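You operate a simulated robot arm through the tools that you are given. There is no shell and no other tool. Be economical: measure what you need, move in short steps, check, and stop when the job is done.

The job below is to be done with a simulated robot arm. You get a single attempt, and the scene is never put back.

TASK
Shut the drain cock, mop the drip pan dry on the clear end of the bench and put it back.
Fine: blue cloth, back on the mat; pan under the spout.

It is judged by the outcome, as a careful person would: the job done as asked, and still so three seconds after it is handed in. It fails if anything else is knocked over, pushed out of place, dropped, spilled or broken. Flat cloth is picked up by pressing the open fingertips on it (5 to 10 N) and closing them slowly along it; thin cloth reads only 2 to 8 mm in the jaws.

THE ROBOT
A 6-joint arm with a two-finger parallel gripper on a trunk, on a base that drives. Base frame: it is fixed to the floor where the robot stands at the start and does not move with it; the origin is under the middle of the robot, x ahead of it, y to its left, z up; the surface under the hand at the start is at about z = 800. Lengths are in mm, angles in degrees, forces in N, time in s.
With the tool pointing down near the work surface it reaches from about 220 to 660 mm from the robot's upright axis, wherever it stands. Its first joint turns from -166.0 to 166.0 degrees. Places, roughly: blue drain cock [500, 200, 900]; clear end of the bench [500, 1200, 800]. Payload 1.57 kg.
The tool frame sits at the grasp point between the pads (the TCP): z along the fingers, y along the line on which they close. The tips reach 30 mm beyond it. The gripper opens to 110 mm. The fingers are 24 mm wide and 12 mm thick; the gripper's body (48 by 112 mm) begins 78 mm behind the TCP.
Orientation is that of the tool frame in the base frame, as [roll, pitch, yaw] about the fixed x, y, z axes, in that order (R = Rz(yaw) Ry(pitch) Rx(roll)). With the fingers straight down and closing along the base's y, the tool's x points along the base's -x, its y along +y and its z along -z.

THE INTERFACE
- The arm moves only by the tool nudge_tool. Its argument "deltas" is one flat list of numbers, 7 for each row, row after row: the turn, a rotation vector about the base's x, y, z in units of 45 degrees (1.0 is 45 degrees), then the shift along the base's x, y, z in units of 100 mm (1.0 is 100 mm), then the gripper command, from -1 (fully open) to 1 (shut), values between in proportion. In form: [rx, ry, rz, tx, ty, tz, hand, rx, ry, rz, tx, ty, tz, hand, ...]. A call has 1 to 20 rows; each row is the pose to reach, as a shift and turn from the pose commanded when the call began. A call with a number of a shift or a turn outside -1 to 1 is refused whole. Each row takes 0.2 s and may step no farther than 50 mm and 8.6 degrees from the row before; otherwise, or with a gripper value out of range, the whole call is refused. A pose out of reach is approached as far as the arm can. The call stops where the force on the tool passes 90 N (or 10 N more than at its start, if that is more) or the arm is blocked; 0.2 s more then pass. The fingers move at their own pace (about 108 mm/s each) and stop on an object; they squeeze with about 37 N. The grip force told is the motor's: it shows also when the fingers shut on nothing. Time passes only in rows, and 0.2 s behind the last, so rows that repeat a pose let the fingers close. It gives the time, the measured TCP pose, the force on the tool (base axes), the opening and the grip force at its end, in the units of the frame above (readings bear some noise), with the torque about the TCP (base axes, N m) and any sound that the robot's microphone picked up, and new pictures: "views" is both (left out), scene, wrist or none.
- Cameras (640 x 400 px; columns grow to the right, rows downward): "scene" is now at [50, 114.8, 1676.4]; the picture's right is [-0.34, -0.94, 0.00], its down [-0.75, 0.27, -0.60] and it looks along [0.57, -0.20, -0.80] (base axes); focal length 281 px, centre (320, 200). "wrist" rides on the gripper at [70, 16, -141] in the tool frame; the picture's right is [-0.23, 0.97, 0.00], its down [-0.86, -0.20, -0.48] and it looks along [-0.47, -0.11, 0.88] (tool axes); focal length 222 px, centre (320, 200). There is no depth. A picture from a camera that has moved, and an enlarged one, comes with that camera's place and axes in the base frame and with its lens.
- slide_trunk(by): slides the trunk up (or, below 0, down) by that many mm; the arm and the scene camera ride with it, the base frame stays. It gives what a move gives, with no picture.
- drive_base(legs): drives the robot by 1 to 6 legs, each [ahead, left, turn to the left] in mm, mm and degrees, along the robot's own axes; the way and the turn of a leg run together, so that a leg with both is an arc; at most 1500 mm and 180 degrees a leg. The arm and the cameras ride along, it lands a little off, and it stops where it bumps. It gives what a move gives, and a new picture of the scene camera.
- turn_head(pan, tilt): turns the head with the scene camera to pan (to the left, within 120 degrees either way) and tilt (down, from -29 to 69), counted from straight ahead of the robot. It gives what a move gives, and a new picture of the scene camera.
- close_up(camera, box): a new picture of the part [left, top, right, bottom] of that camera's present view, enlarged. It takes no simulated time.
- finish_job(): hands the job in; it is judged then, once.

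Go step by step. Nothing tells you exact positions but the pictures and the camera data: compare them with the known pose of the tool, close in by small moves and look again before you grip or let go. The budget is 120 turns and 260 pictures, counting those below and the enlarged ones. Unless the task says otherwise, let go and move clear before handing in, and close with one line.

The tools are called as name(argument=value, ...) on one line, values as JSON. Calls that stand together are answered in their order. nudge_tool: Moves the arm, as the interface text tells. Its arguments: {"type":"object","properties":{"deltas":{"type":"array"},"views":{"type":"string","enum":["both","scene","wrist","none"]}},"required":["deltas"]} The other tools are called the same way: slide_trunk (by) slides the trunk up or down; drive_base (legs) drives the base; turn_head (pan, tilt) turns the head that bears the scene camera; close_up (camera, box) takes an enlarged picture of a part of a camera's view; finish_job () hands the job in.

At the start:

```text
time_s: 0.0
eef_pos: [452.4, 151.4, 1222.8]
tcp_rot: [180.0, 0.1, -179.9]
ft_force: [-0.5, -0.3, -0.1]
ft_torque: [-0.01, 0.0, -0.01]
grip_width: 110.2
gripper_force: 0.0
trunk travel left (down, up): [-275.0, 315.0]
robot x, y, heading: [0.8, 1.3, -0.0]
head pan, tilt: [-19.7, 52.9]
```

scene: 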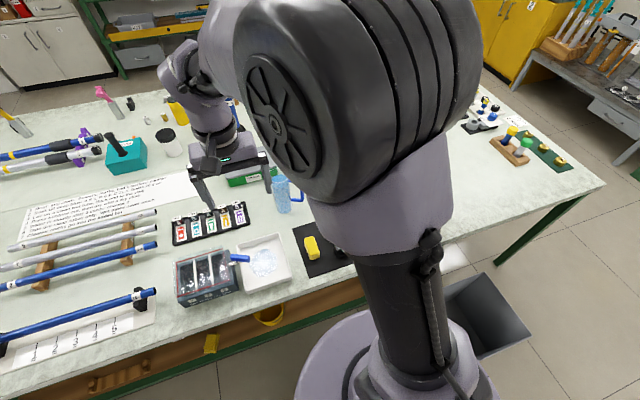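
wrist: 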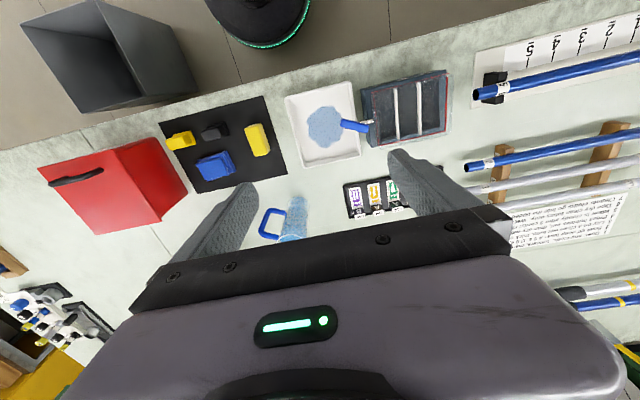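

I see a white drip pan with water next to a grey box with a blue spout or cock, and a black mat holding yellow, black and blue items. I'll enlarge both views first.

close_up(camera="wrist", box=[140, 60, 460, 260])

close_up(camera="scene", box=[150, 170, 390, 320])

```text
2.00 times, centred on (300, 160) of wrist
camera zoom: at [382.1, 165.1, 1363.7], right [0.23, 0.97, 0.0], down [0.86, -0.2, 0.48], along [0.47, -0.11, -0.88], focal length 444 px, centre (360, 280)
```

zoom: 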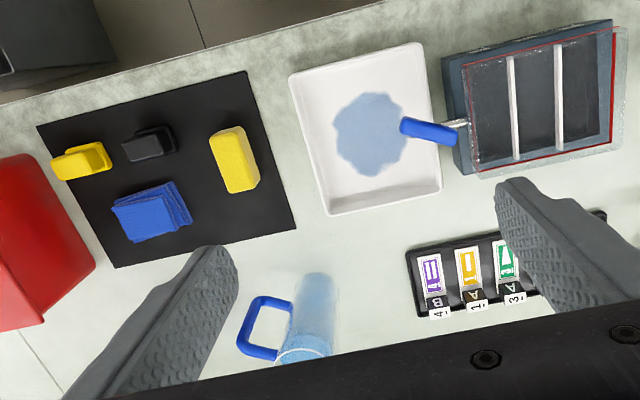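

```text
2.67 times, centred on (270, 245) of scene
camera zoom: at [50.0, 114.8, 1676.4], right [-0.34, -0.94, 0.0], down [-0.75, 0.27, -0.6], along [0.57, -0.2, -0.8], focal length 750 px, centre (453, 80)
```

zoom: 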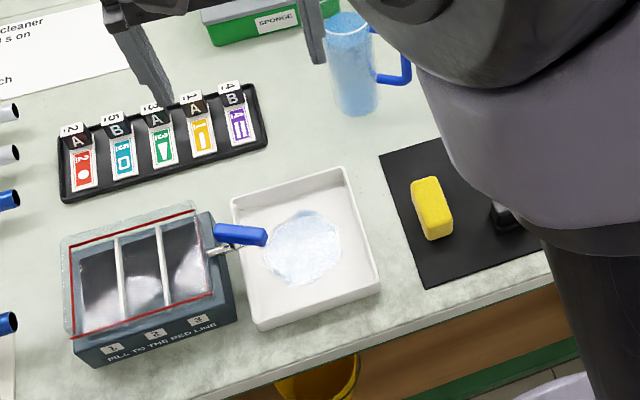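

The pan spans about x 400–567, y 82–224, and the blue lever sits near (480, 214, 900). I'll turn the head to see the note and the clear end.

turn_head(pan=40, tilt=40)

turn_head(pan=10, tilt=55)

```text
time_s: 1.3
eef_pos: [452.1, 149.7, 1222.9]
tcp_rot: [180.0, 0.0, 180.0]
ft_force: [-0.3, 0.7, -0.8]
ft_torque: [0.03, 0.02, -0.01]
grip_width: 110.1
gripper_force: 0.0
trunk travel left (down, up): [-275.0, 315.0]
robot x, y, heading: [0.4, -1.6, 0.2]
head pan, tilt: [40.0, 40.0]
camera scene: at [45.3, 194.5, 1694.4], right [0.64, -0.77, 0.0], down [-0.49, -0.41, -0.77], along [0.59, 0.49, -0.64], focal length 281 px, centre (320, 200)
```

scene: 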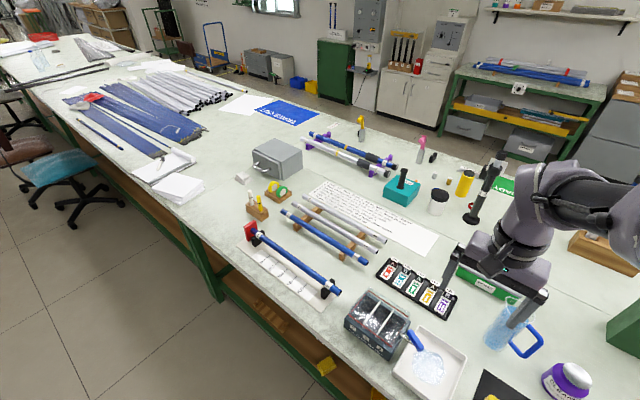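

```text
time_s: 2.2
eef_pos: [451.6, 149.9, 1222.3]
tcp_rot: [180.0, 0.0, 180.0]
ft_force: [-0.5, 0.7, 0.2]
ft_torque: [0.01, -0.01, 0.02]
grip_width: 109.9
gripper_force: 0.1
trunk travel left (down, up): [-275.0, 315.0]
robot x, y, heading: [1.1, -0.8, 0.2]
head pan, tilt: [10.0, 55.0]
camera scene: at [51.1, 152.5, 1673.7], right [0.17, -0.98, 0.0], down [-0.81, -0.14, -0.57], along [0.57, 0.1, -0.82], focal length 281 px, centre (320, 200)
```

scene: 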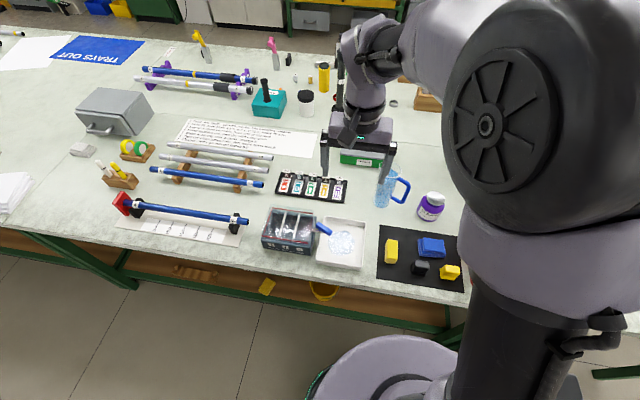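

The clear area looks to be between the paper stack and the grey box. I'll read the note and look at the items in detail.

close_up(camera="scene", box=[230, 180, 470, 310])

close_up(camera="scene", box=[170, 110, 330, 210])

close_up(camera="wrist", box=[280, 70, 460, 180])

```text
2.67 times, centred on (350, 245) of scene
camera zoom: at [51.1, 152.5, 1673.7], right [0.17, -0.98, 0.0], down [-0.81, -0.14, -0.57], along [0.57, 0.1, -0.82], focal length 750 px, centre (240, 80)
```

zoom: 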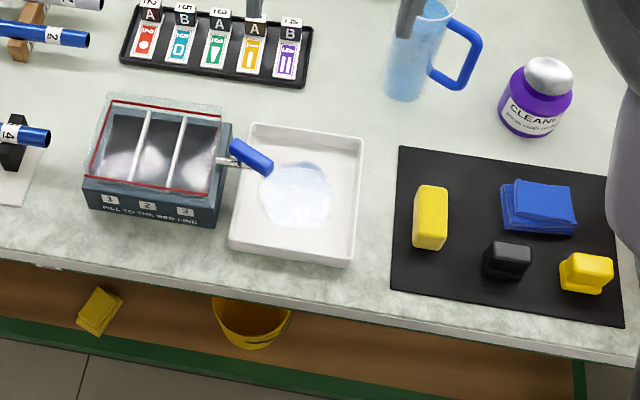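

```text
4.00 times, centred on (250, 160) of scene
camera zoom: at [51.1, 152.5, 1673.7], right [0.17, -0.98, 0.0], down [-0.81, -0.14, -0.57], along [0.57, 0.1, -0.82], focal length 1126 px, centre (600, 360)
```

zoom: 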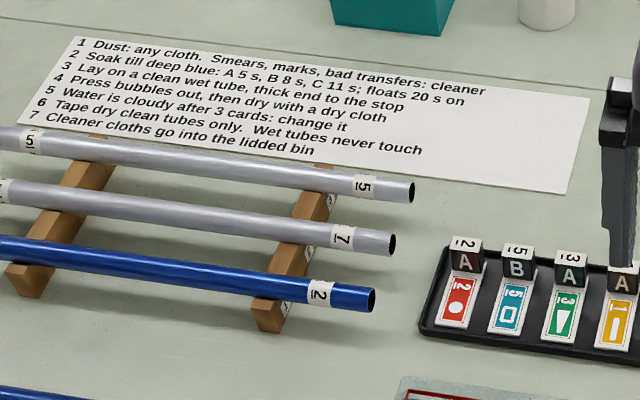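

```text
3.56 times, centred on (370, 125) of wrist
camera zoom: at [382.1, 165.1, 1363.8], right [0.23, 0.97, 0.0], down [0.86, -0.2, 0.48], along [0.47, -0.11, -0.88], focal length 790 px, centre (142, 467)
```

zoom: 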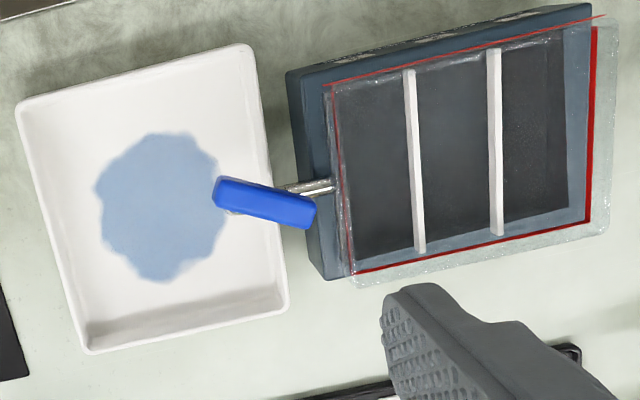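

The lever is turned roughly along the spout, which reads as open. I'll lower the hand for a closer look.

nudge_tool(deltas=[0, 0, 0, -0.15, 0, -0.45, -1, 0, 0, 0, -0.3, 0, -0.9, -1, 0, 0, 0, -0.4, 0, -1, -1], views="none")

nudge_tool(deltas=[0, 0, 0, -0.1, -0.1, -0.45, -1, 0, 0, 0, -0.2, -0.2, -0.8, -1, 0, 0, 0, -0.2, -0.2, -1, -1], views="wrist")

close_up(camera="wrist", box=[290, 90, 490, 250])

```text
time_s: 3.0
eef_pos: [412.7, 150.7, 1120.8]
tcp_rot: [179.9, 0.1, -180.0]
ft_force: [-0.8, -0.9, -0.2]
ft_torque: [0.03, -0.04, 0.0]
grip_width: 110.1
gripper_force: 0.1
trunk travel left (down, up): [-275.0, 315.0]
robot x, y, heading: [4.2, 1.4, -0.1]
head pan, tilt: [10.0, 55.0]
```

```text
time_s: 3.9
eef_pos: [393.8, 132.7, 1021.9]
tcp_rot: [180.0, 0.0, -180.0]
ft_force: [0.0, 0.1, -0.8]
ft_torque: [-0.02, 0.0, 0.02]
grip_width: 110.0
gripper_force: 0.1
trunk travel left (down, up): [-275.0, 315.0]
robot x, y, heading: [4.6, -0.1, 0.0]
head pan, tilt: [10.0, 55.0]
camera wrist: at [324.0, 147.2, 1164.4], right [0.23, 0.97, 0.0], down [0.85, -0.2, 0.48], along [0.47, -0.11, -0.88], focal length 222 px, centre (320, 200)
```

wrist: 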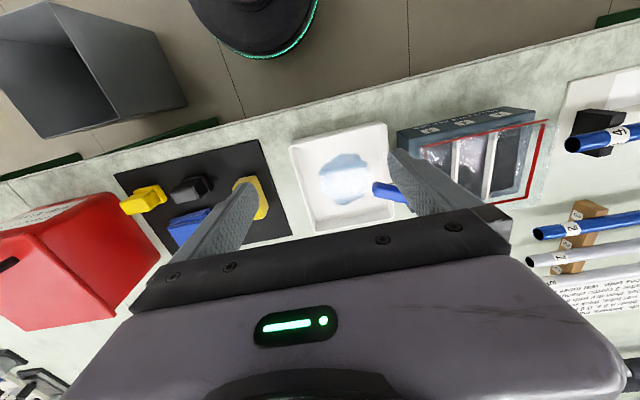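

```text
2.50 times, centred on (390, 170) of wrist
camera zoom: at [324.0, 147.2, 1164.4], right [0.23, 0.97, 0.0], down [0.85, -0.2, 0.48], along [0.47, -0.11, -0.88], focal length 555 px, centre (145, 275)
```

zoom: 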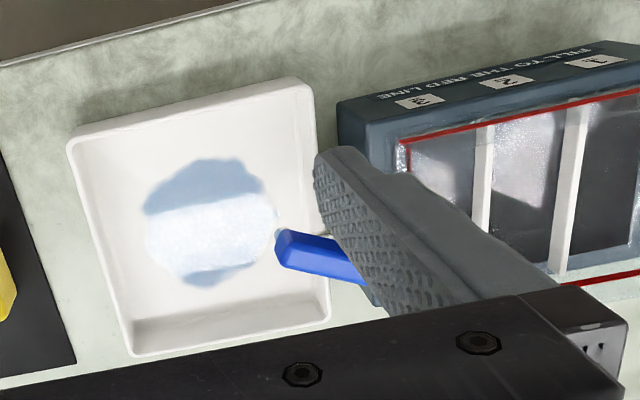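

The finger hides the lever, so I'll shift left to put it between the fingers.

nudge_tool(deltas=[0, 0, 0, -0.1, 0.4, 0, -1, 0, 0, 0, -0.3, 0.7, 0, -1, 0, 0, 0, -0.3, 0.9, 0, -1], views="both")

close_up(camera="wrist", box=[220, 90, 420, 230])

close_up(camera="scene", box=[250, 190, 390, 280])

```text
time_s: 4.7
eef_pos: [362.5, 219.0, 1024.1]
tcp_rot: [-179.9, -0.1, -180.0]
ft_force: [-0.8, -0.3, -0.4]
ft_torque: [-0.01, 0.01, 0.0]
grip_width: 110.3
gripper_force: 0.1
trunk travel left (down, up): [-275.0, 315.0]
robot x, y, heading: [3.0, -0.1, -0.2]
head pan, tilt: [10.0, 55.0]
camera scene: at [51.6, 153.2, 1673.6], right [0.17, -0.98, 0.0], down [-0.81, -0.14, -0.57], along [0.56, 0.1, -0.82], focal length 281 px, centre (320, 200)
camera wrist: at [292.0, 234.4, 1165.9], right [0.23, 0.97, 0.0], down [0.86, -0.2, 0.48], along [0.47, -0.11, -0.88], focal length 222 px, centre (320, 200)
```

scene: 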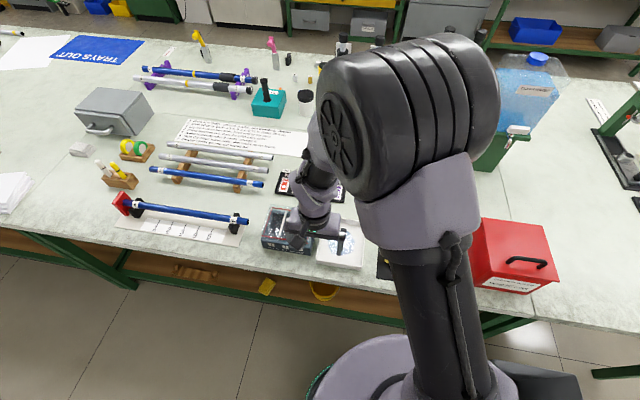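
wrist: 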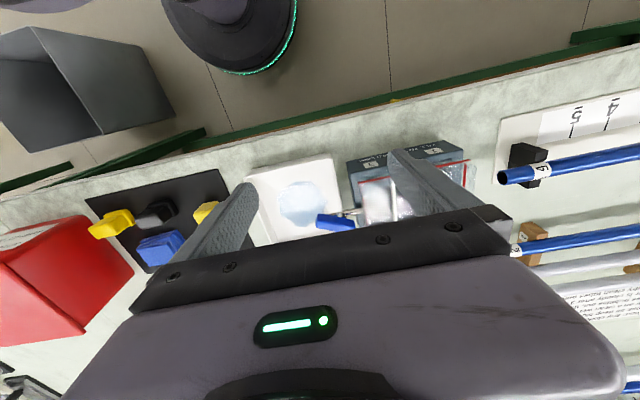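

```text
2.86 times, centred on (320, 160) of wrist
camera zoom: at [292.0, 234.4, 1165.9], right [0.23, 0.97, 0.0], down [0.86, -0.2, 0.48], along [0.47, -0.11, -0.88], focal length 635 px, centre (320, 314)
```

zoom: 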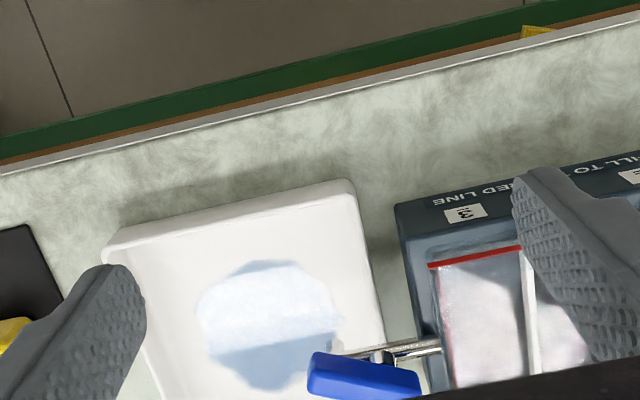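

```text
4.44 times, centred on (320, 235) of scene
camera zoom: at [51.6, 153.2, 1673.6], right [0.17, -0.98, 0.0], down [-0.81, -0.14, -0.57], along [0.56, 0.1, -0.82], focal length 1251 px, centre (320, 44)
```

zoom: 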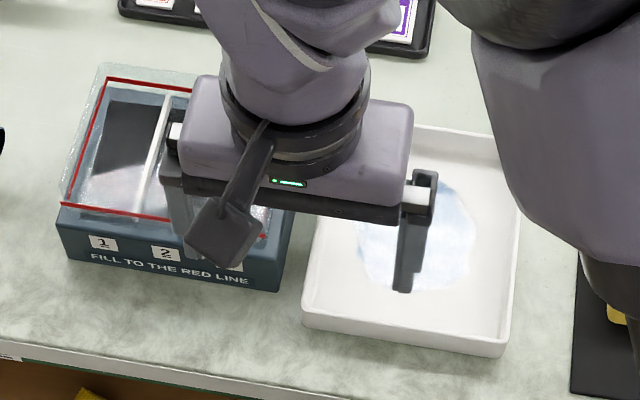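

The lever is about 58 mm long at z≈890, running from (466,188) to (491,241). It pivots near (478,216) and sits 65° from crosswise, so closing should be a clockwise turn. I'll turn the hand +65° above it.

nudge_tool(deltas=[0, 0, 0.167, 0.2, 0, 0, -0.2, 0, 0, 0.333, 0.4, 0, 0, -0.2, 0, 0, 0.5, 0.6, 0, 0, -0.2, 0, 0, 0.667, 0.8, 0, 0, -0.2, 0, 0, 0.833, 0.95, 0, 0, -0.2, 0, 0, 1, 1, -0.03, 0, -0.2], views="none")

nudge_tool(deltas=[0, 0, 0.15, 0.05, 0, 0, -0.2, 0, 0, 0.3, 0.1, 0, -0.1, -0.2, 0, 0, 0.444, 0.14, 0, -0.25, -0.2, 0, 0, 0.444, 0.14, 0, -0.25, -0.2], views="both")

close_up(camera="wrist", box=[220, 90, 420, 230])

```text
time_s: 6.0
eef_pos: [462.0, 218.8, 1023.3]
tcp_rot: [179.9, 0.0, -134.9]
ft_force: [0.6, -0.3, -0.3]
ft_torque: [0.0, -0.02, 0.02]
grip_width: 66.1
gripper_force: 0.0
trunk travel left (down, up): [-275.0, 315.0]
robot x, y, heading: [1.6, -2.3, 0.1]
head pan, tilt: [10.0, 55.0]
```

```text
time_s: 7.0
eef_pos: [474.9, 217.7, 998.6]
tcp_rot: [180.0, 0.0, -114.9]
ft_force: [0.8, -0.5, -0.5]
ft_torque: [0.02, -0.03, -0.01]
grip_width: 66.1
gripper_force: 0.1
trunk travel left (down, up): [-275.0, 315.0]
robot x, y, heading: [0.4, 1.6, -0.0]
head pan, tilt: [10.0, 55.0]
camera scene: at [50.9, 152.4, 1673.7], right [0.17, -0.98, 0.0], down [-0.81, -0.14, -0.57], along [0.56, 0.1, -0.82], focal length 281 px, centre (320, 200)
camera wrist: at [430.4, 160.2, 1138.3], right [-0.79, 0.62, 0.0], down [0.54, 0.69, 0.48], along [0.3, 0.38, -0.88], focal length 222 px, centre (320, 200)
```

scene: 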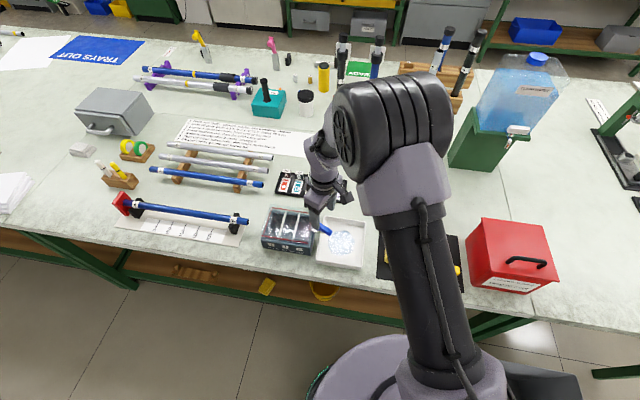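
wrist: 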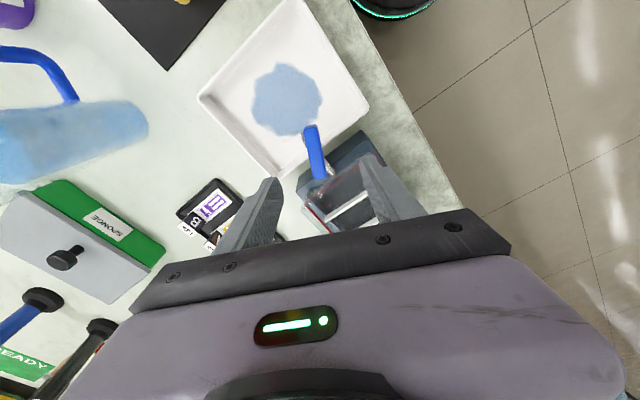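

```text
2.86 times, centred on (320, 160) of wrist
camera zoom: at [430.4, 160.2, 1138.3], right [-0.79, 0.62, 0.0], down [0.54, 0.69, 0.48], along [0.3, 0.38, -0.88], focal length 635 px, centre (320, 314)
```

zoom: 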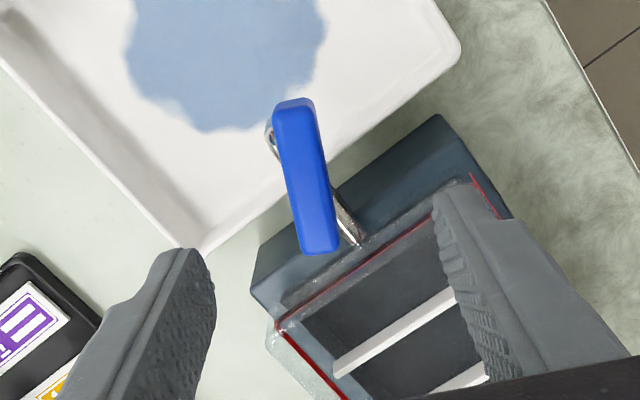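

The lever centre is near (481,215), about 15 mm wide, with the tank's side at y≈246. I'll narrow the jaws and come down over it.

nudge_tool(deltas=[0, 0, 0, 0.06, -0.04, -0.1, 0.3, 0, 0, 0, 0.06, -0.04, -0.3, 0.3, 0, 0, 0, 0.06, -0.04, -0.6, 0.3, 0, 0, 0, 0.06, -0.04, -0.6, 0.3], views="both")

close_up(camera="wrist", box=[240, 110, 400, 230])

close_up(camera="scene", box=[250, 190, 390, 280])

```text
time_s: 8.1
eef_pos: [482.6, 211.7, 937.1]
tcp_rot: [-179.9, 0.0, -115.0]
ft_force: [0.6, -0.9, -0.3]
ft_torque: [0.02, 0.01, 0.0]
grip_width: 38.6
gripper_force: 0.1
trunk travel left (down, up): [-275.0, 315.0]
robot x, y, heading: [1.8, -0.9, -0.3]
head pan, tilt: [10.0, 55.0]
camera scene: at [50.8, 152.3, 1673.7], right [0.17, -0.98, 0.0], down [-0.81, -0.14, -0.57], along [0.57, 0.1, -0.82], focal length 281 px, centre (320, 200)
camera wrist: at [438.5, 154.6, 1077.9], right [-0.79, 0.62, 0.0], down [0.54, 0.69, 0.48], along [0.3, 0.38, -0.88], focal length 222 px, centre (320, 200)
```

scene: 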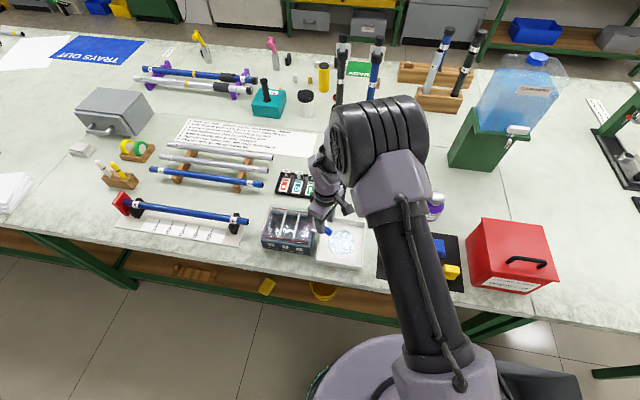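
wrist: 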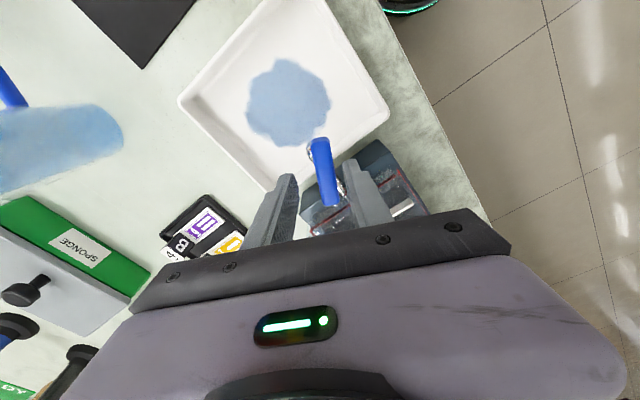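

```text
3.33 times, centred on (320, 170) of wrist
camera zoom: at [438.5, 154.6, 1077.9], right [-0.79, 0.62, 0.0], down [0.54, 0.69, 0.48], along [0.3, 0.38, -0.88], focal length 740 px, centre (320, 300)
```

zoom: 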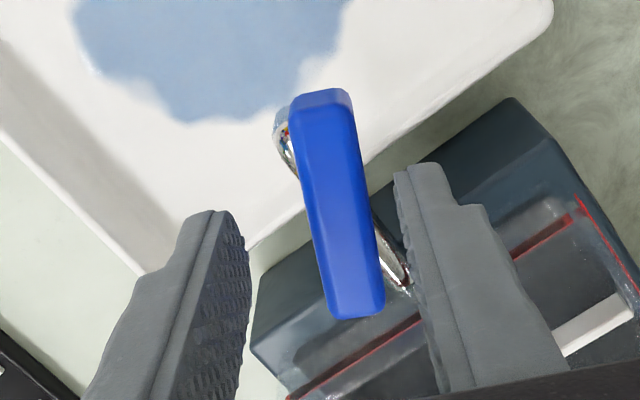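

```text
4.44 times, centred on (320, 235) of scene
camera zoom: at [50.8, 152.3, 1673.7], right [0.17, -0.98, 0.0], down [-0.81, -0.14, -0.57], along [0.57, 0.1, -0.82], focal length 1251 px, centre (320, 44)
```

zoom: 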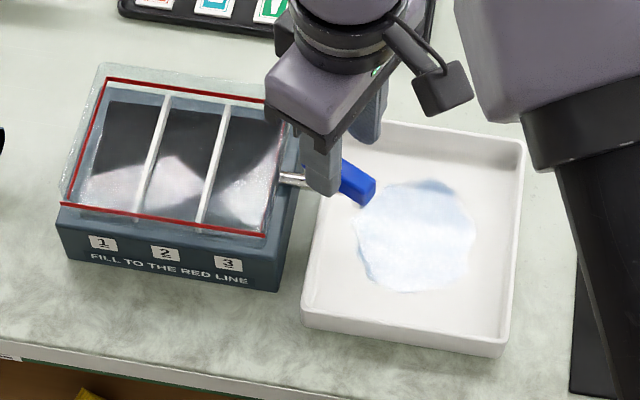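

The jaws are centred on the lever. I'll descend about 25 mm and close gently.

nudge_tool(deltas=[0, 0, 0, 0, 0.01, -0.13, 0.3, 0, 0, 0, 0, 0.01, -0.26, 0.3, 0, 0, 0, 0, 0.01, -0.26, 0.6, 0, 0, 0, 0, 0.01, -0.26, 0.9, 0, 0, 0, 0, 0.01, -0.26, 0.9], views="wrist")

```text
time_s: 9.2
eef_pos: [480.2, 214.2, 911.7]
tcp_rot: [-179.9, -0.1, -115.1]
ft_force: [-13.6, 6.2, -4.8]
ft_torque: [-0.1, 0.21, 0.16]
grip_width: 18.8
gripper_force: 7.5
trunk travel left (down, up): [-275.0, 315.0]
robot x, y, heading: [1.5, 2.2, 0.2]
head pan, tilt: [10.0, 55.0]
camera wrist: at [435.9, 155.9, 1052.4], right [-0.79, 0.62, 0.0], down [0.54, 0.69, 0.48], along [0.29, 0.38, -0.88], focal length 222 px, centre (320, 200)
```

wrist: 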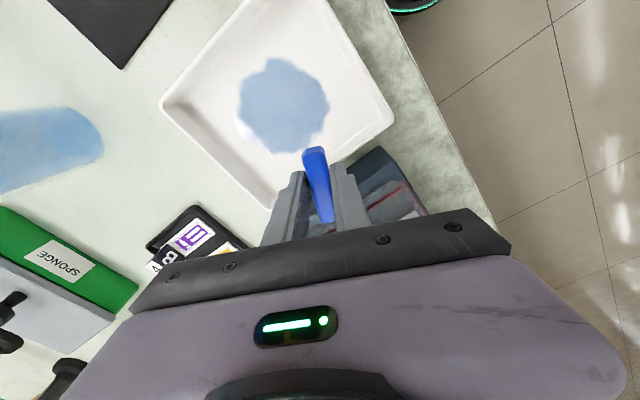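

The jaws touched one side first, with about 15 N pushing along the closing line. I'll ease 2 mm that way and let them finish closing.

nudge_tool(deltas=[0, 0, 0, -0.02, 0.01, 0, 0.9, 0, 0, 0, -0.02, 0.01, 0, 1, 0, 0, 0, -0.02, 0.01, 0, 1], views="none")

```text
time_s: 10.1
eef_pos: [479.7, 214.6, 911.1]
tcp_rot: [-179.9, 0.0, -115.0]
ft_force: [-13.3, 4.9, 0.5]
ft_torque: [0.3, 0.24, 0.13]
grip_width: 15.7
gripper_force: 31.7
trunk travel left (down, up): [-275.0, 315.0]
robot x, y, heading: [-3.8, -3.1, 0.0]
head pan, tilt: [10.0, 55.0]
```

It's gripped at 15.7 mm. I'll start turning clockwise in small steps.

nudge_tool(deltas=[0, 0, -0.13, 0, 0.005, 0, 1, 0, 0, -0.26, -0.005, 0.01, 0, 1, 0, 0, -0.4, -0.01, 0.01, 0, 1], views="wrist")

```text
time_s: 10.8
eef_pos: [476.5, 215.7, 911.9]
tcp_rot: [180.0, -0.1, -133.1]
ft_force: [-30.7, 8.9, -3.5]
ft_torque: [0.48, 0.38, 0.36]
grip_width: 16.0
gripper_force: 31.3
trunk travel left (down, up): [-275.0, 315.0]
robot x, y, heading: [-0.6, 0.7, -0.1]
head pan, tilt: [10.0, 55.0]
camera wrist: at [416.2, 175.8, 1052.6], right [-0.56, 0.83, 0.0], down [0.73, 0.49, 0.48], along [0.4, 0.26, -0.88], focal length 222 px, centre (320, 200)
```

wrist: 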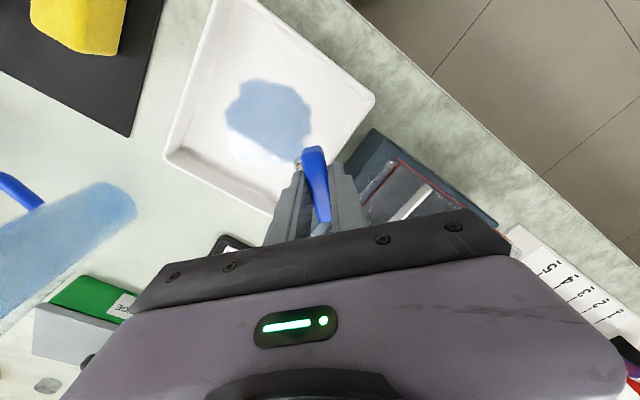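

The forces put the pivot near (483.5, 224). I'll follow that arc for the next 22°.

nudge_tool(deltas=[0, 0, -0.1, -0.03, 0.015, 0, 1, 0, 0, -0.2, -0.035, 0.02, 0, 1, 0, 0, -0.35, -0.042, 0.03, 0, 1, 0, 0, -0.489, -0.048, 0.04, 0, 1], views="wrist")

```text
time_s: 11.8
eef_pos: [472.6, 220.7, 911.3]
tcp_rot: [-179.9, 0.1, -155.0]
ft_force: [-19.8, 6.2, -7.7]
ft_torque: [-0.12, 0.82, 0.16]
grip_width: 15.8
gripper_force: 31.1
trunk travel left (down, up): [-275.0, 315.0]
robot x, y, heading: [1.8, 2.1, -0.3]
head pan, tilt: [10.0, 55.0]
camera wrist: at [402.7, 204.8, 1052.5], right [-0.2, 0.98, 0.0], down [0.86, 0.18, 0.48], along [0.47, 0.1, -0.88], focal length 222 px, centre (320, 200)
```

wrist: 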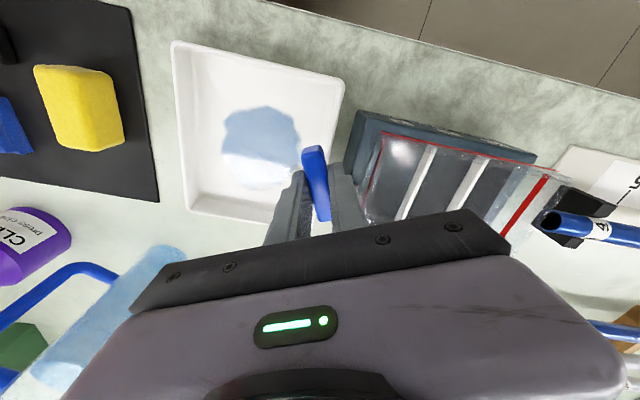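

The lever is following. I'll continue about 24° more.

nudge_tool(deltas=[0, 0, -0.13, -0.015, 0.012, 0, 1, 0, 0, -0.27, -0.02, 0.025, 0, 1, 0, 0, -0.4, -0.025, 0.035, 0, 1, 0, 0, -0.54, -0.025, 0.045, 0, 1], views="both")

close_up(camera="wrist", box=[240, 90, 440, 230])

```text
time_s: 12.8
eef_pos: [472.3, 226.1, 911.2]
tcp_rot: [-179.9, 0.2, -179.4]
ft_force: [-4.9, 4.0, 3.3]
ft_torque: [-0.13, 0.78, 0.1]
grip_width: 16.2
gripper_force: 31.5
trunk travel left (down, up): [-275.0, 315.0]
robot x, y, heading: [1.7, -0.3, -0.3]
head pan, tilt: [10.0, 55.0]
camera scene: at [50.3, 152.9, 1673.8], right [0.17, -0.98, 0.0], down [-0.81, -0.14, -0.57], along [0.57, 0.1, -0.82], focal length 281 px, centre (320, 200)
camera wrist: at [401.6, 239.7, 1052.4], right [0.22, 0.98, 0.0], down [0.86, -0.19, 0.48], along [0.47, -0.1, -0.88], focal length 222 px, centre (320, 200)
```

scene: 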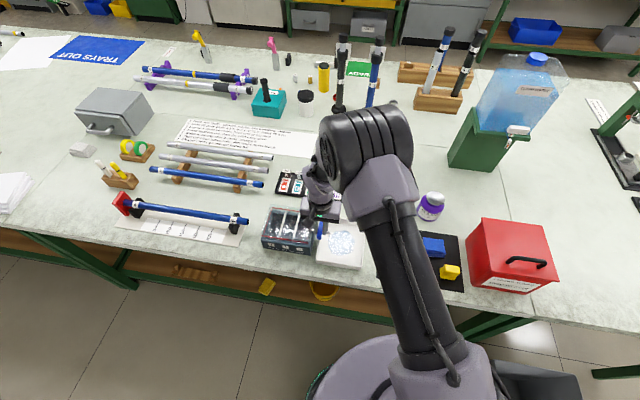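
wrist: 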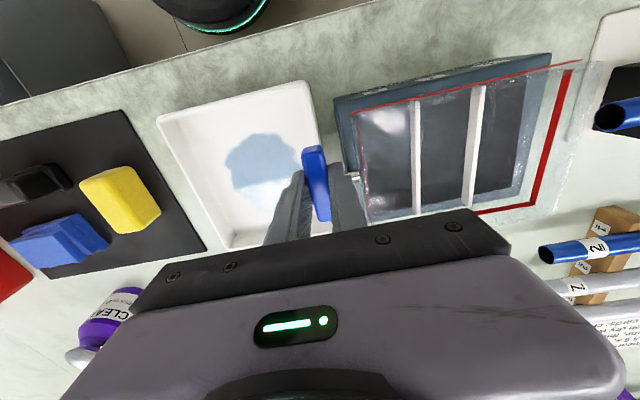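

```text
2.86 times, centred on (340, 160) of wrist
camera zoom: at [401.6, 239.7, 1052.4], right [0.22, 0.98, 0.0], down [0.86, -0.19, 0.48], along [0.47, -0.1, -0.88], focal length 635 px, centre (263, 314)
```

zoom: 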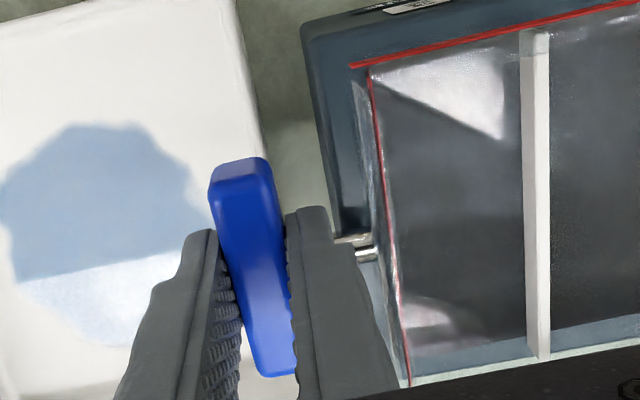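

The lever is about crosswise with little resistance. I'll turn a bit further to feel for a stop.

nudge_tool(deltas=[0, 0, -0.08, 0, 0.01, 0, 1, 0, 0, -0.16, 0, 0.02, 0, 1, 0, 0, -0.16, 0, 0.02, 0, 1], views="none")

```text
time_s: 13.7
eef_pos: [471.7, 227.6, 911.9]
tcp_rot: [179.9, 0.0, 173.5]
ft_force: [6.1, -10.0, -4.1]
ft_torque: [-0.19, -1.07, 0.94]
grip_width: 18.1
gripper_force: 33.3
trunk travel left (down, up): [-275.0, 315.0]
robot x, y, heading: [-2.6, -2.2, -0.1]
head pan, tilt: [10.0, 55.0]
```

It reached a stop: torque rose and the jaws were pried open slightly. I'll unwind, release and lift clear.

nudge_tool(deltas=[0, 0, 0.1, 0, -0.01, 0, 1, 0, 0, 0.1, 0, -0.01, 0, 0.6, 0, 0, 0.1, 0, -0.01, 0, 0.45, 0, 0, 0.1, 0, -0.01, 0.2, 0.45, 0, 0, 0.1, 0, -0.01, 0.6, 0.45, 0, 0, 0.1, -0.4, -0.05, 1, 0.45], views="none")

nudge_tool(deltas=[0, 0, 0.04, -0.4, -0.1, 0, -1, 0, 0, 0.04, -0.6, -0.1, 0, -1, 0, 0, 0.04, -0.6, -0.1, 0, -1], views="wrist")

close_up(camera="wrist", box=[200, 90, 480, 230])

```text
refused: row 6 steps farther than a row can; nothing moved
```

```text
time_s: 14.4
eef_pos: [417.3, 211.2, 911.3]
tcp_rot: [179.7, -0.1, 175.1]
ft_force: [39.4, -48.2, 5.7]
ft_torque: [-1.17, -1.26, -2.38]
grip_width: 70.6
gripper_force: 0.0
trunk travel left (down, up): [-275.0, 315.0]
robot x, y, heading: [-0.4, 0.7, -0.2]
head pan, tilt: [10.0, 55.0]
camera wrist: at [348.3, 232.2, 1052.7], right [0.31, 0.95, 0.0], down [0.84, -0.28, 0.48], along [0.45, -0.14, -0.88], focal length 222 px, centre (320, 200)
```

wrist: 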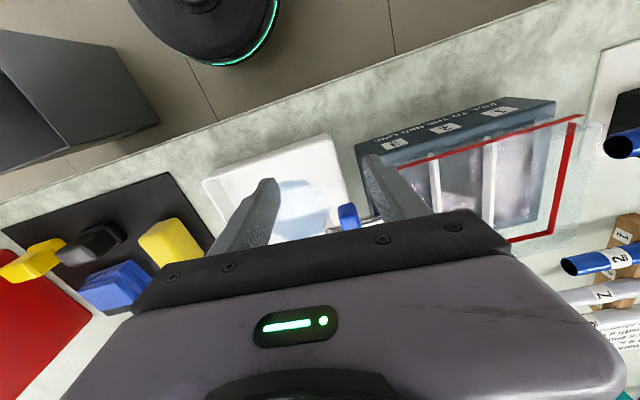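

```text
2.29 times, centred on (340, 160) of wrist
camera zoom: at [348.3, 232.2, 1052.7], right [0.31, 0.95, 0.0], down [0.84, -0.28, 0.48], along [0.45, -0.14, -0.88], focal length 508 px, centre (274, 291)
```

zoom: 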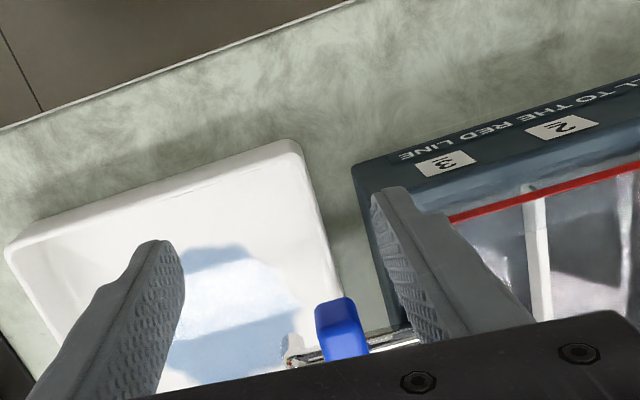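

Because the first call was refused, the second opened a finger against the tank. I'll narrow the jaws to ease off, then lift straight up.

nudge_tool(deltas=[0, 0, 0, 0, -0.05, 0, 0, 0, 0, 0, 0, -0.1, 0, 0.3, 0, 0, 0, 0, -0.1, 0.2, 0.3, 0, 0, 0, 0, -0.1, 0.6, 0.3, 0, 0, 0, 0, -0.1, 1, 0.3], views="both")

close_up(camera="wrist", box=[200, 60, 480, 230])

close_up(camera="scene", box=[220, 190, 400, 290])

```text
time_s: 15.7
eef_pos: [410.0, 204.9, 1013.4]
tcp_rot: [-180.0, -0.1, 175.3]
ft_force: [-0.5, -0.3, -1.0]
ft_torque: [0.01, -0.05, -0.02]
grip_width: 38.5
gripper_force: 0.2
trunk travel left (down, up): [-275.0, 315.0]
robot x, y, heading: [1.2, 1.1, -0.0]
head pan, tilt: [10.0, 55.0]
camera scene: at [50.5, 151.8, 1673.8], right [0.17, -0.98, 0.0], down [-0.81, -0.14, -0.57], along [0.57, 0.1, -0.82], focal length 281 px, centre (320, 200)
camera wrist: at [342.2, 225.8, 1153.9], right [0.31, 0.95, 0.0], down [0.84, -0.27, 0.48], along [0.46, -0.15, -0.88], focal length 222 px, centre (320, 200)
```

scene: 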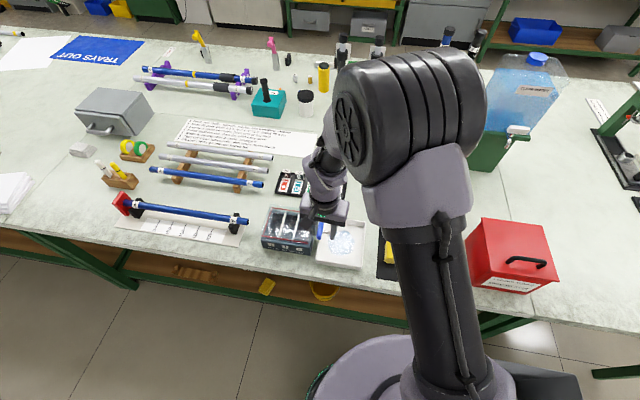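
wrist: 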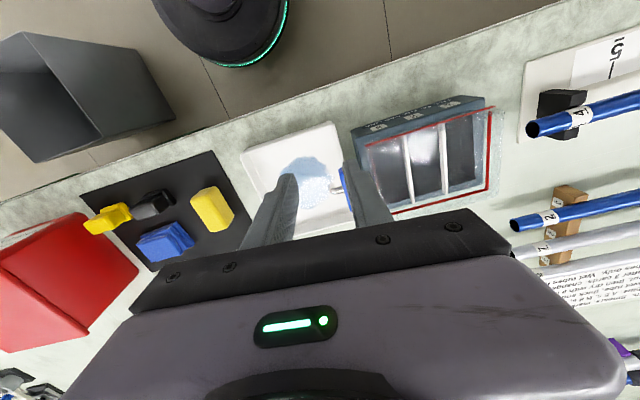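

```text
2.29 times, centred on (340, 145) of wrist
camera zoom: at [342.2, 225.8, 1153.9], right [0.31, 0.95, 0.0], down [0.84, -0.27, 0.48], along [0.46, -0.15, -0.88], focal length 508 px, centre (274, 326)
```

zoom: 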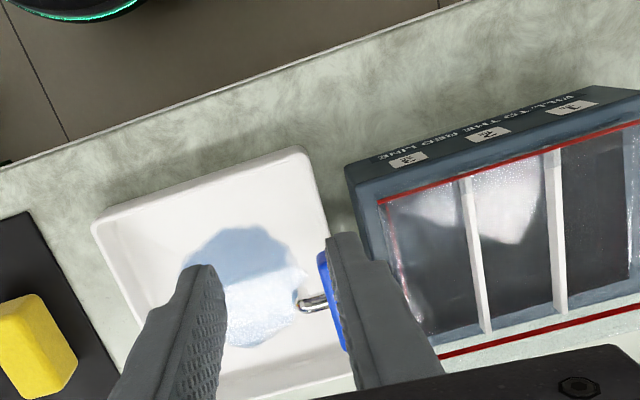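

```text
3.56 times, centred on (310, 240) of scene
camera zoom: at [50.5, 151.8, 1673.8], right [0.17, -0.98, 0.0], down [-0.81, -0.14, -0.57], along [0.57, 0.1, -0.82], focal length 1001 px, centre (356, 58)
```

zoom: 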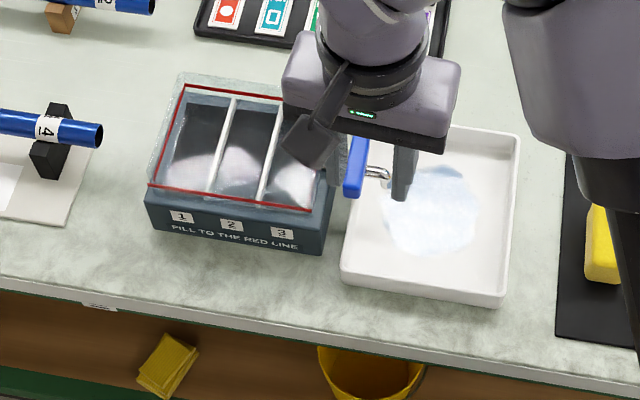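

The cock is now crosswise and the tank looks unmoved. Next I'll go above the pan's right wall (y≈84) and look at it closely.

nudge_tool(deltas=[0, 0, 0.1, 0.1, -0.4, 0, 0, 0, 0, 0.1, 0.2, -0.8, 0, 0, 0, 0, 0.1, 0.3, -1, 0, 0, 0, 0, 0.1, 0.3, -1, 0, 0], views="wrist")

close_up(camera="wrist", box=[180, 40, 480, 230])

```text
time_s: 16.6
eef_pos: [442.4, 105.0, 1011.6]
tcp_rot: [-179.9, 0.0, 179.8]
ft_force: [0.0, -0.6, -0.9]
ft_torque: [0.0, 0.01, 0.03]
grip_width: 55.0
gripper_force: 0.0
trunk travel left (down, up): [-275.0, 315.0]
robot x, y, heading: [0.6, -0.1, 0.1]
head pan, tilt: [10.0, 55.0]
camera wrist: at [372.2, 120.4, 1152.1], right [0.23, 0.97, 0.0], down [0.85, -0.2, 0.48], along [0.47, -0.11, -0.88], focal length 222 px, centre (320, 200)
```

wrist: 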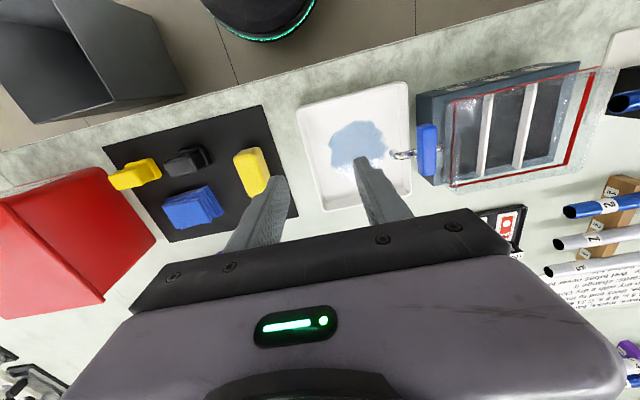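

```text
2.11 times, centred on (330, 135) of wrist
camera zoom: at [372.2, 120.4, 1152.1], right [0.23, 0.97, 0.0], down [0.85, -0.2, 0.48], along [0.47, -0.11, -0.88], focal length 468 px, centre (299, 337)
```

zoom: 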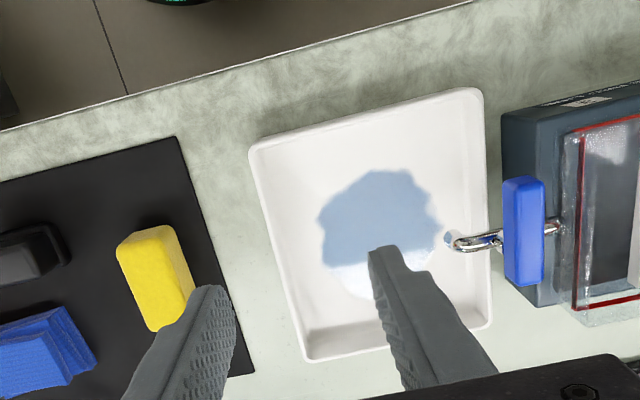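

The pan's right wall runs along y≈82, centred at x≈487. I'll move over it and look again just above the rim.

nudge_tool(deltas=[0, 0, 0, 0.2, -0.1, -0.4, 0.2, 0, 0, 0, 0.44, -0.22, -0.8, 0.2, 0, 0, 0, 0.44, -0.22, -1, 0.2, 0, 0, 0, 0.44, -0.22, -1, 0.2], views="none")

nudge_tool(deltas=[0, 0, 0, 0, 0, -0.3, 0.2, 0, 0, 0, 0, 0, -0.36, 0.2], views="both")

close_up(camera="wrist", box=[200, 60, 440, 230])

close_up(camera="scene", box=[270, 190, 470, 300])

```text
time_s: 17.6
eef_pos: [488.1, 84.6, 914.3]
tcp_rot: [-180.0, 0.1, 179.8]
ft_force: [0.1, -0.2, -0.7]
ft_torque: [0.03, -0.01, 0.0]
grip_width: 43.9
gripper_force: 0.1
trunk travel left (down, up): [-275.0, 315.0]
robot x, y, heading: [-1.2, -3.6, 0.1]
head pan, tilt: [10.0, 55.0]
```

```text
time_s: 18.2
eef_pos: [485.9, 84.8, 876.4]
tcp_rot: [179.9, 0.0, 179.8]
ft_force: [0.7, 0.4, 0.2]
ft_torque: [0.0, 0.01, -0.05]
grip_width: 43.9
gripper_force: 0.1
trunk travel left (down, up): [-275.0, 315.0]
robot x, y, heading: [-0.5, -1.9, 0.2]
head pan, tilt: [10.0, 55.0]
camera scene: at [50.9, 152.3, 1673.7], right [0.17, -0.98, 0.0], down [-0.81, -0.14, -0.57], along [0.56, 0.1, -0.82], focal length 281 px, centre (320, 200)
camera wrist: at [416.1, 99.3, 1017.5], right [0.23, 0.97, 0.0], down [0.85, -0.2, 0.48], along [0.47, -0.11, -0.88], focal length 222 px, centre (320, 200)
```

scene: 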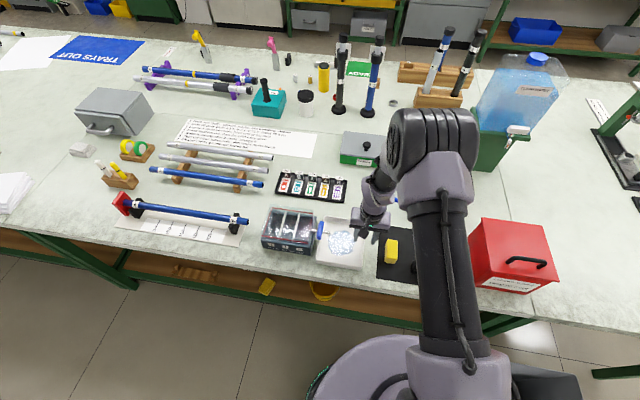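
wrist: 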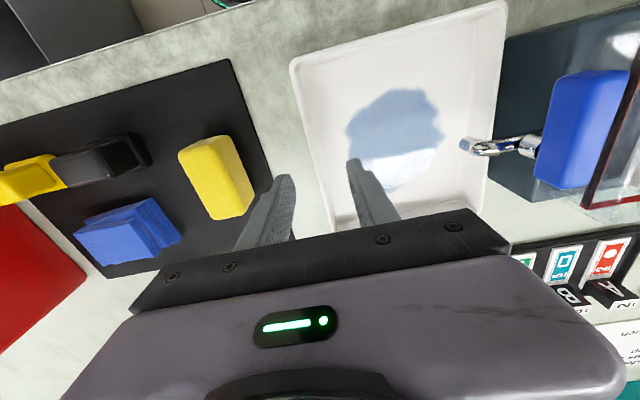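

```text
2.35 times, centred on (320, 145) of wrist
camera zoom: at [416.1, 99.3, 1017.5], right [0.23, 0.97, 0.0], down [0.85, -0.2, 0.48], along [0.47, -0.11, -0.88], focal length 523 px, centre (320, 329)
```

zoom: 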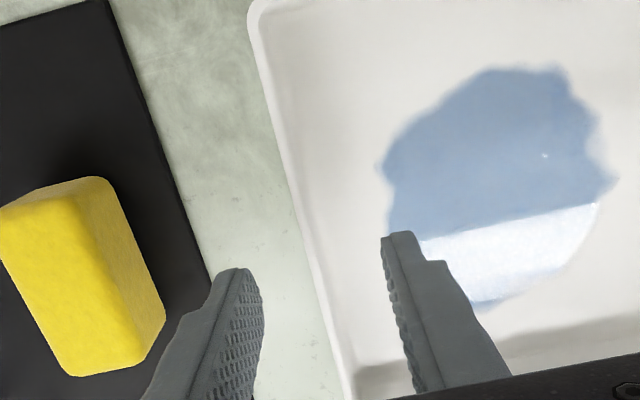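

```text
3.20 times, centred on (370, 245) of scene
camera zoom: at [50.9, 152.3, 1673.7], right [0.17, -0.98, 0.0], down [-0.81, -0.14, -0.57], along [0.56, 0.1, -0.82], focal length 901 px, centre (160, 56)
```

zoom: 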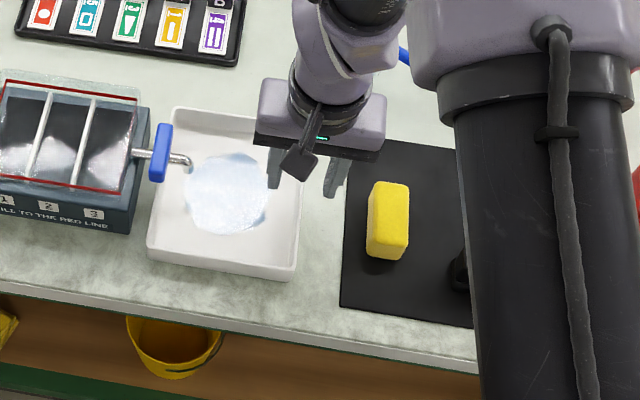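

The wall sits between the fingers. I'll lower about 30 mm and close on it slowly.

nudge_tool(deltas=[0, 0, 0, 0, -0.01, -0.15, 0.2, 0, 0, 0, 0, -0.02, -0.3, 0.2, 0, 0, 0, 0, -0.02, -0.3, 0.4, 0, 0, 0, 0, -0.02, -0.3, 0.6, 0, 0, 0, 0, -0.02, -0.3, 0.75], views="wrist")

close_up(camera="wrist", box=[200, 60, 440, 230])

```text
time_s: 19.4
eef_pos: [486.0, 81.5, 847.0]
tcp_rot: [-180.0, 0.0, 179.8]
ft_force: [-0.2, -0.3, 1.0]
ft_torque: [-0.01, -0.02, 0.02]
grip_width: 13.7
gripper_force: 0.1
trunk travel left (down, up): [-275.0, 315.0]
robot x, y, heading: [-0.1, 1.4, -0.1]
head pan, tilt: [10.0, 55.0]
camera wrist: at [415.8, 96.6, 986.9], right [0.23, 0.97, 0.0], down [0.85, -0.2, 0.48], along [0.47, -0.11, -0.88], focal length 222 px, centre (320, 200)
```

wrist: 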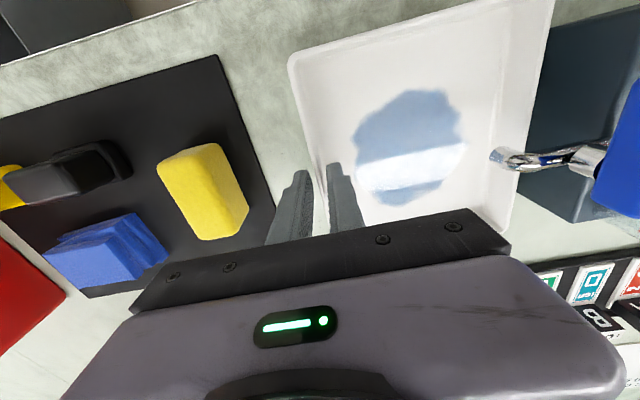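

```text
2.35 times, centred on (320, 145) of wrist
camera zoom: at [415.8, 96.6, 986.9], right [0.23, 0.97, 0.0], down [0.85, -0.2, 0.48], along [0.47, -0.11, -0.88], focal length 523 px, centre (320, 329)
```

zoom: 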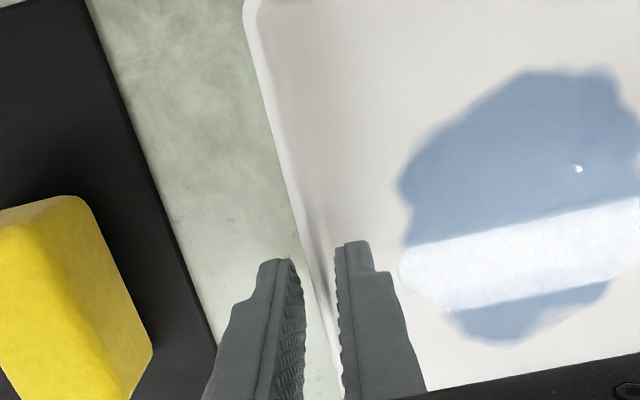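

It's centred and there's no contact force. I'll lower 4 mm more and squeeze.

nudge_tool(deltas=[0, 0, 0, 0, 0, -0.04, 0.75, 0, 0, 0, 0, 0, -0.04, 0.85, 0, 0, 0, 0, 0, -0.04, 1, 0, 0, 0, 0, 0, -0.04, 1], views="none")

```text
time_s: 20.4
eef_pos: [486.3, 82.1, 841.1]
tcp_rot: [-179.9, 0.1, 179.8]
ft_force: [-1.2, 0.4, -0.5]
ft_torque: [-0.02, -0.06, 0.06]
grip_width: 3.4
gripper_force: 24.5
trunk travel left (down, up): [-275.0, 315.0]
robot x, y, heading: [2.0, -2.5, -0.2]
head pan, tilt: [10.0, 55.0]
```

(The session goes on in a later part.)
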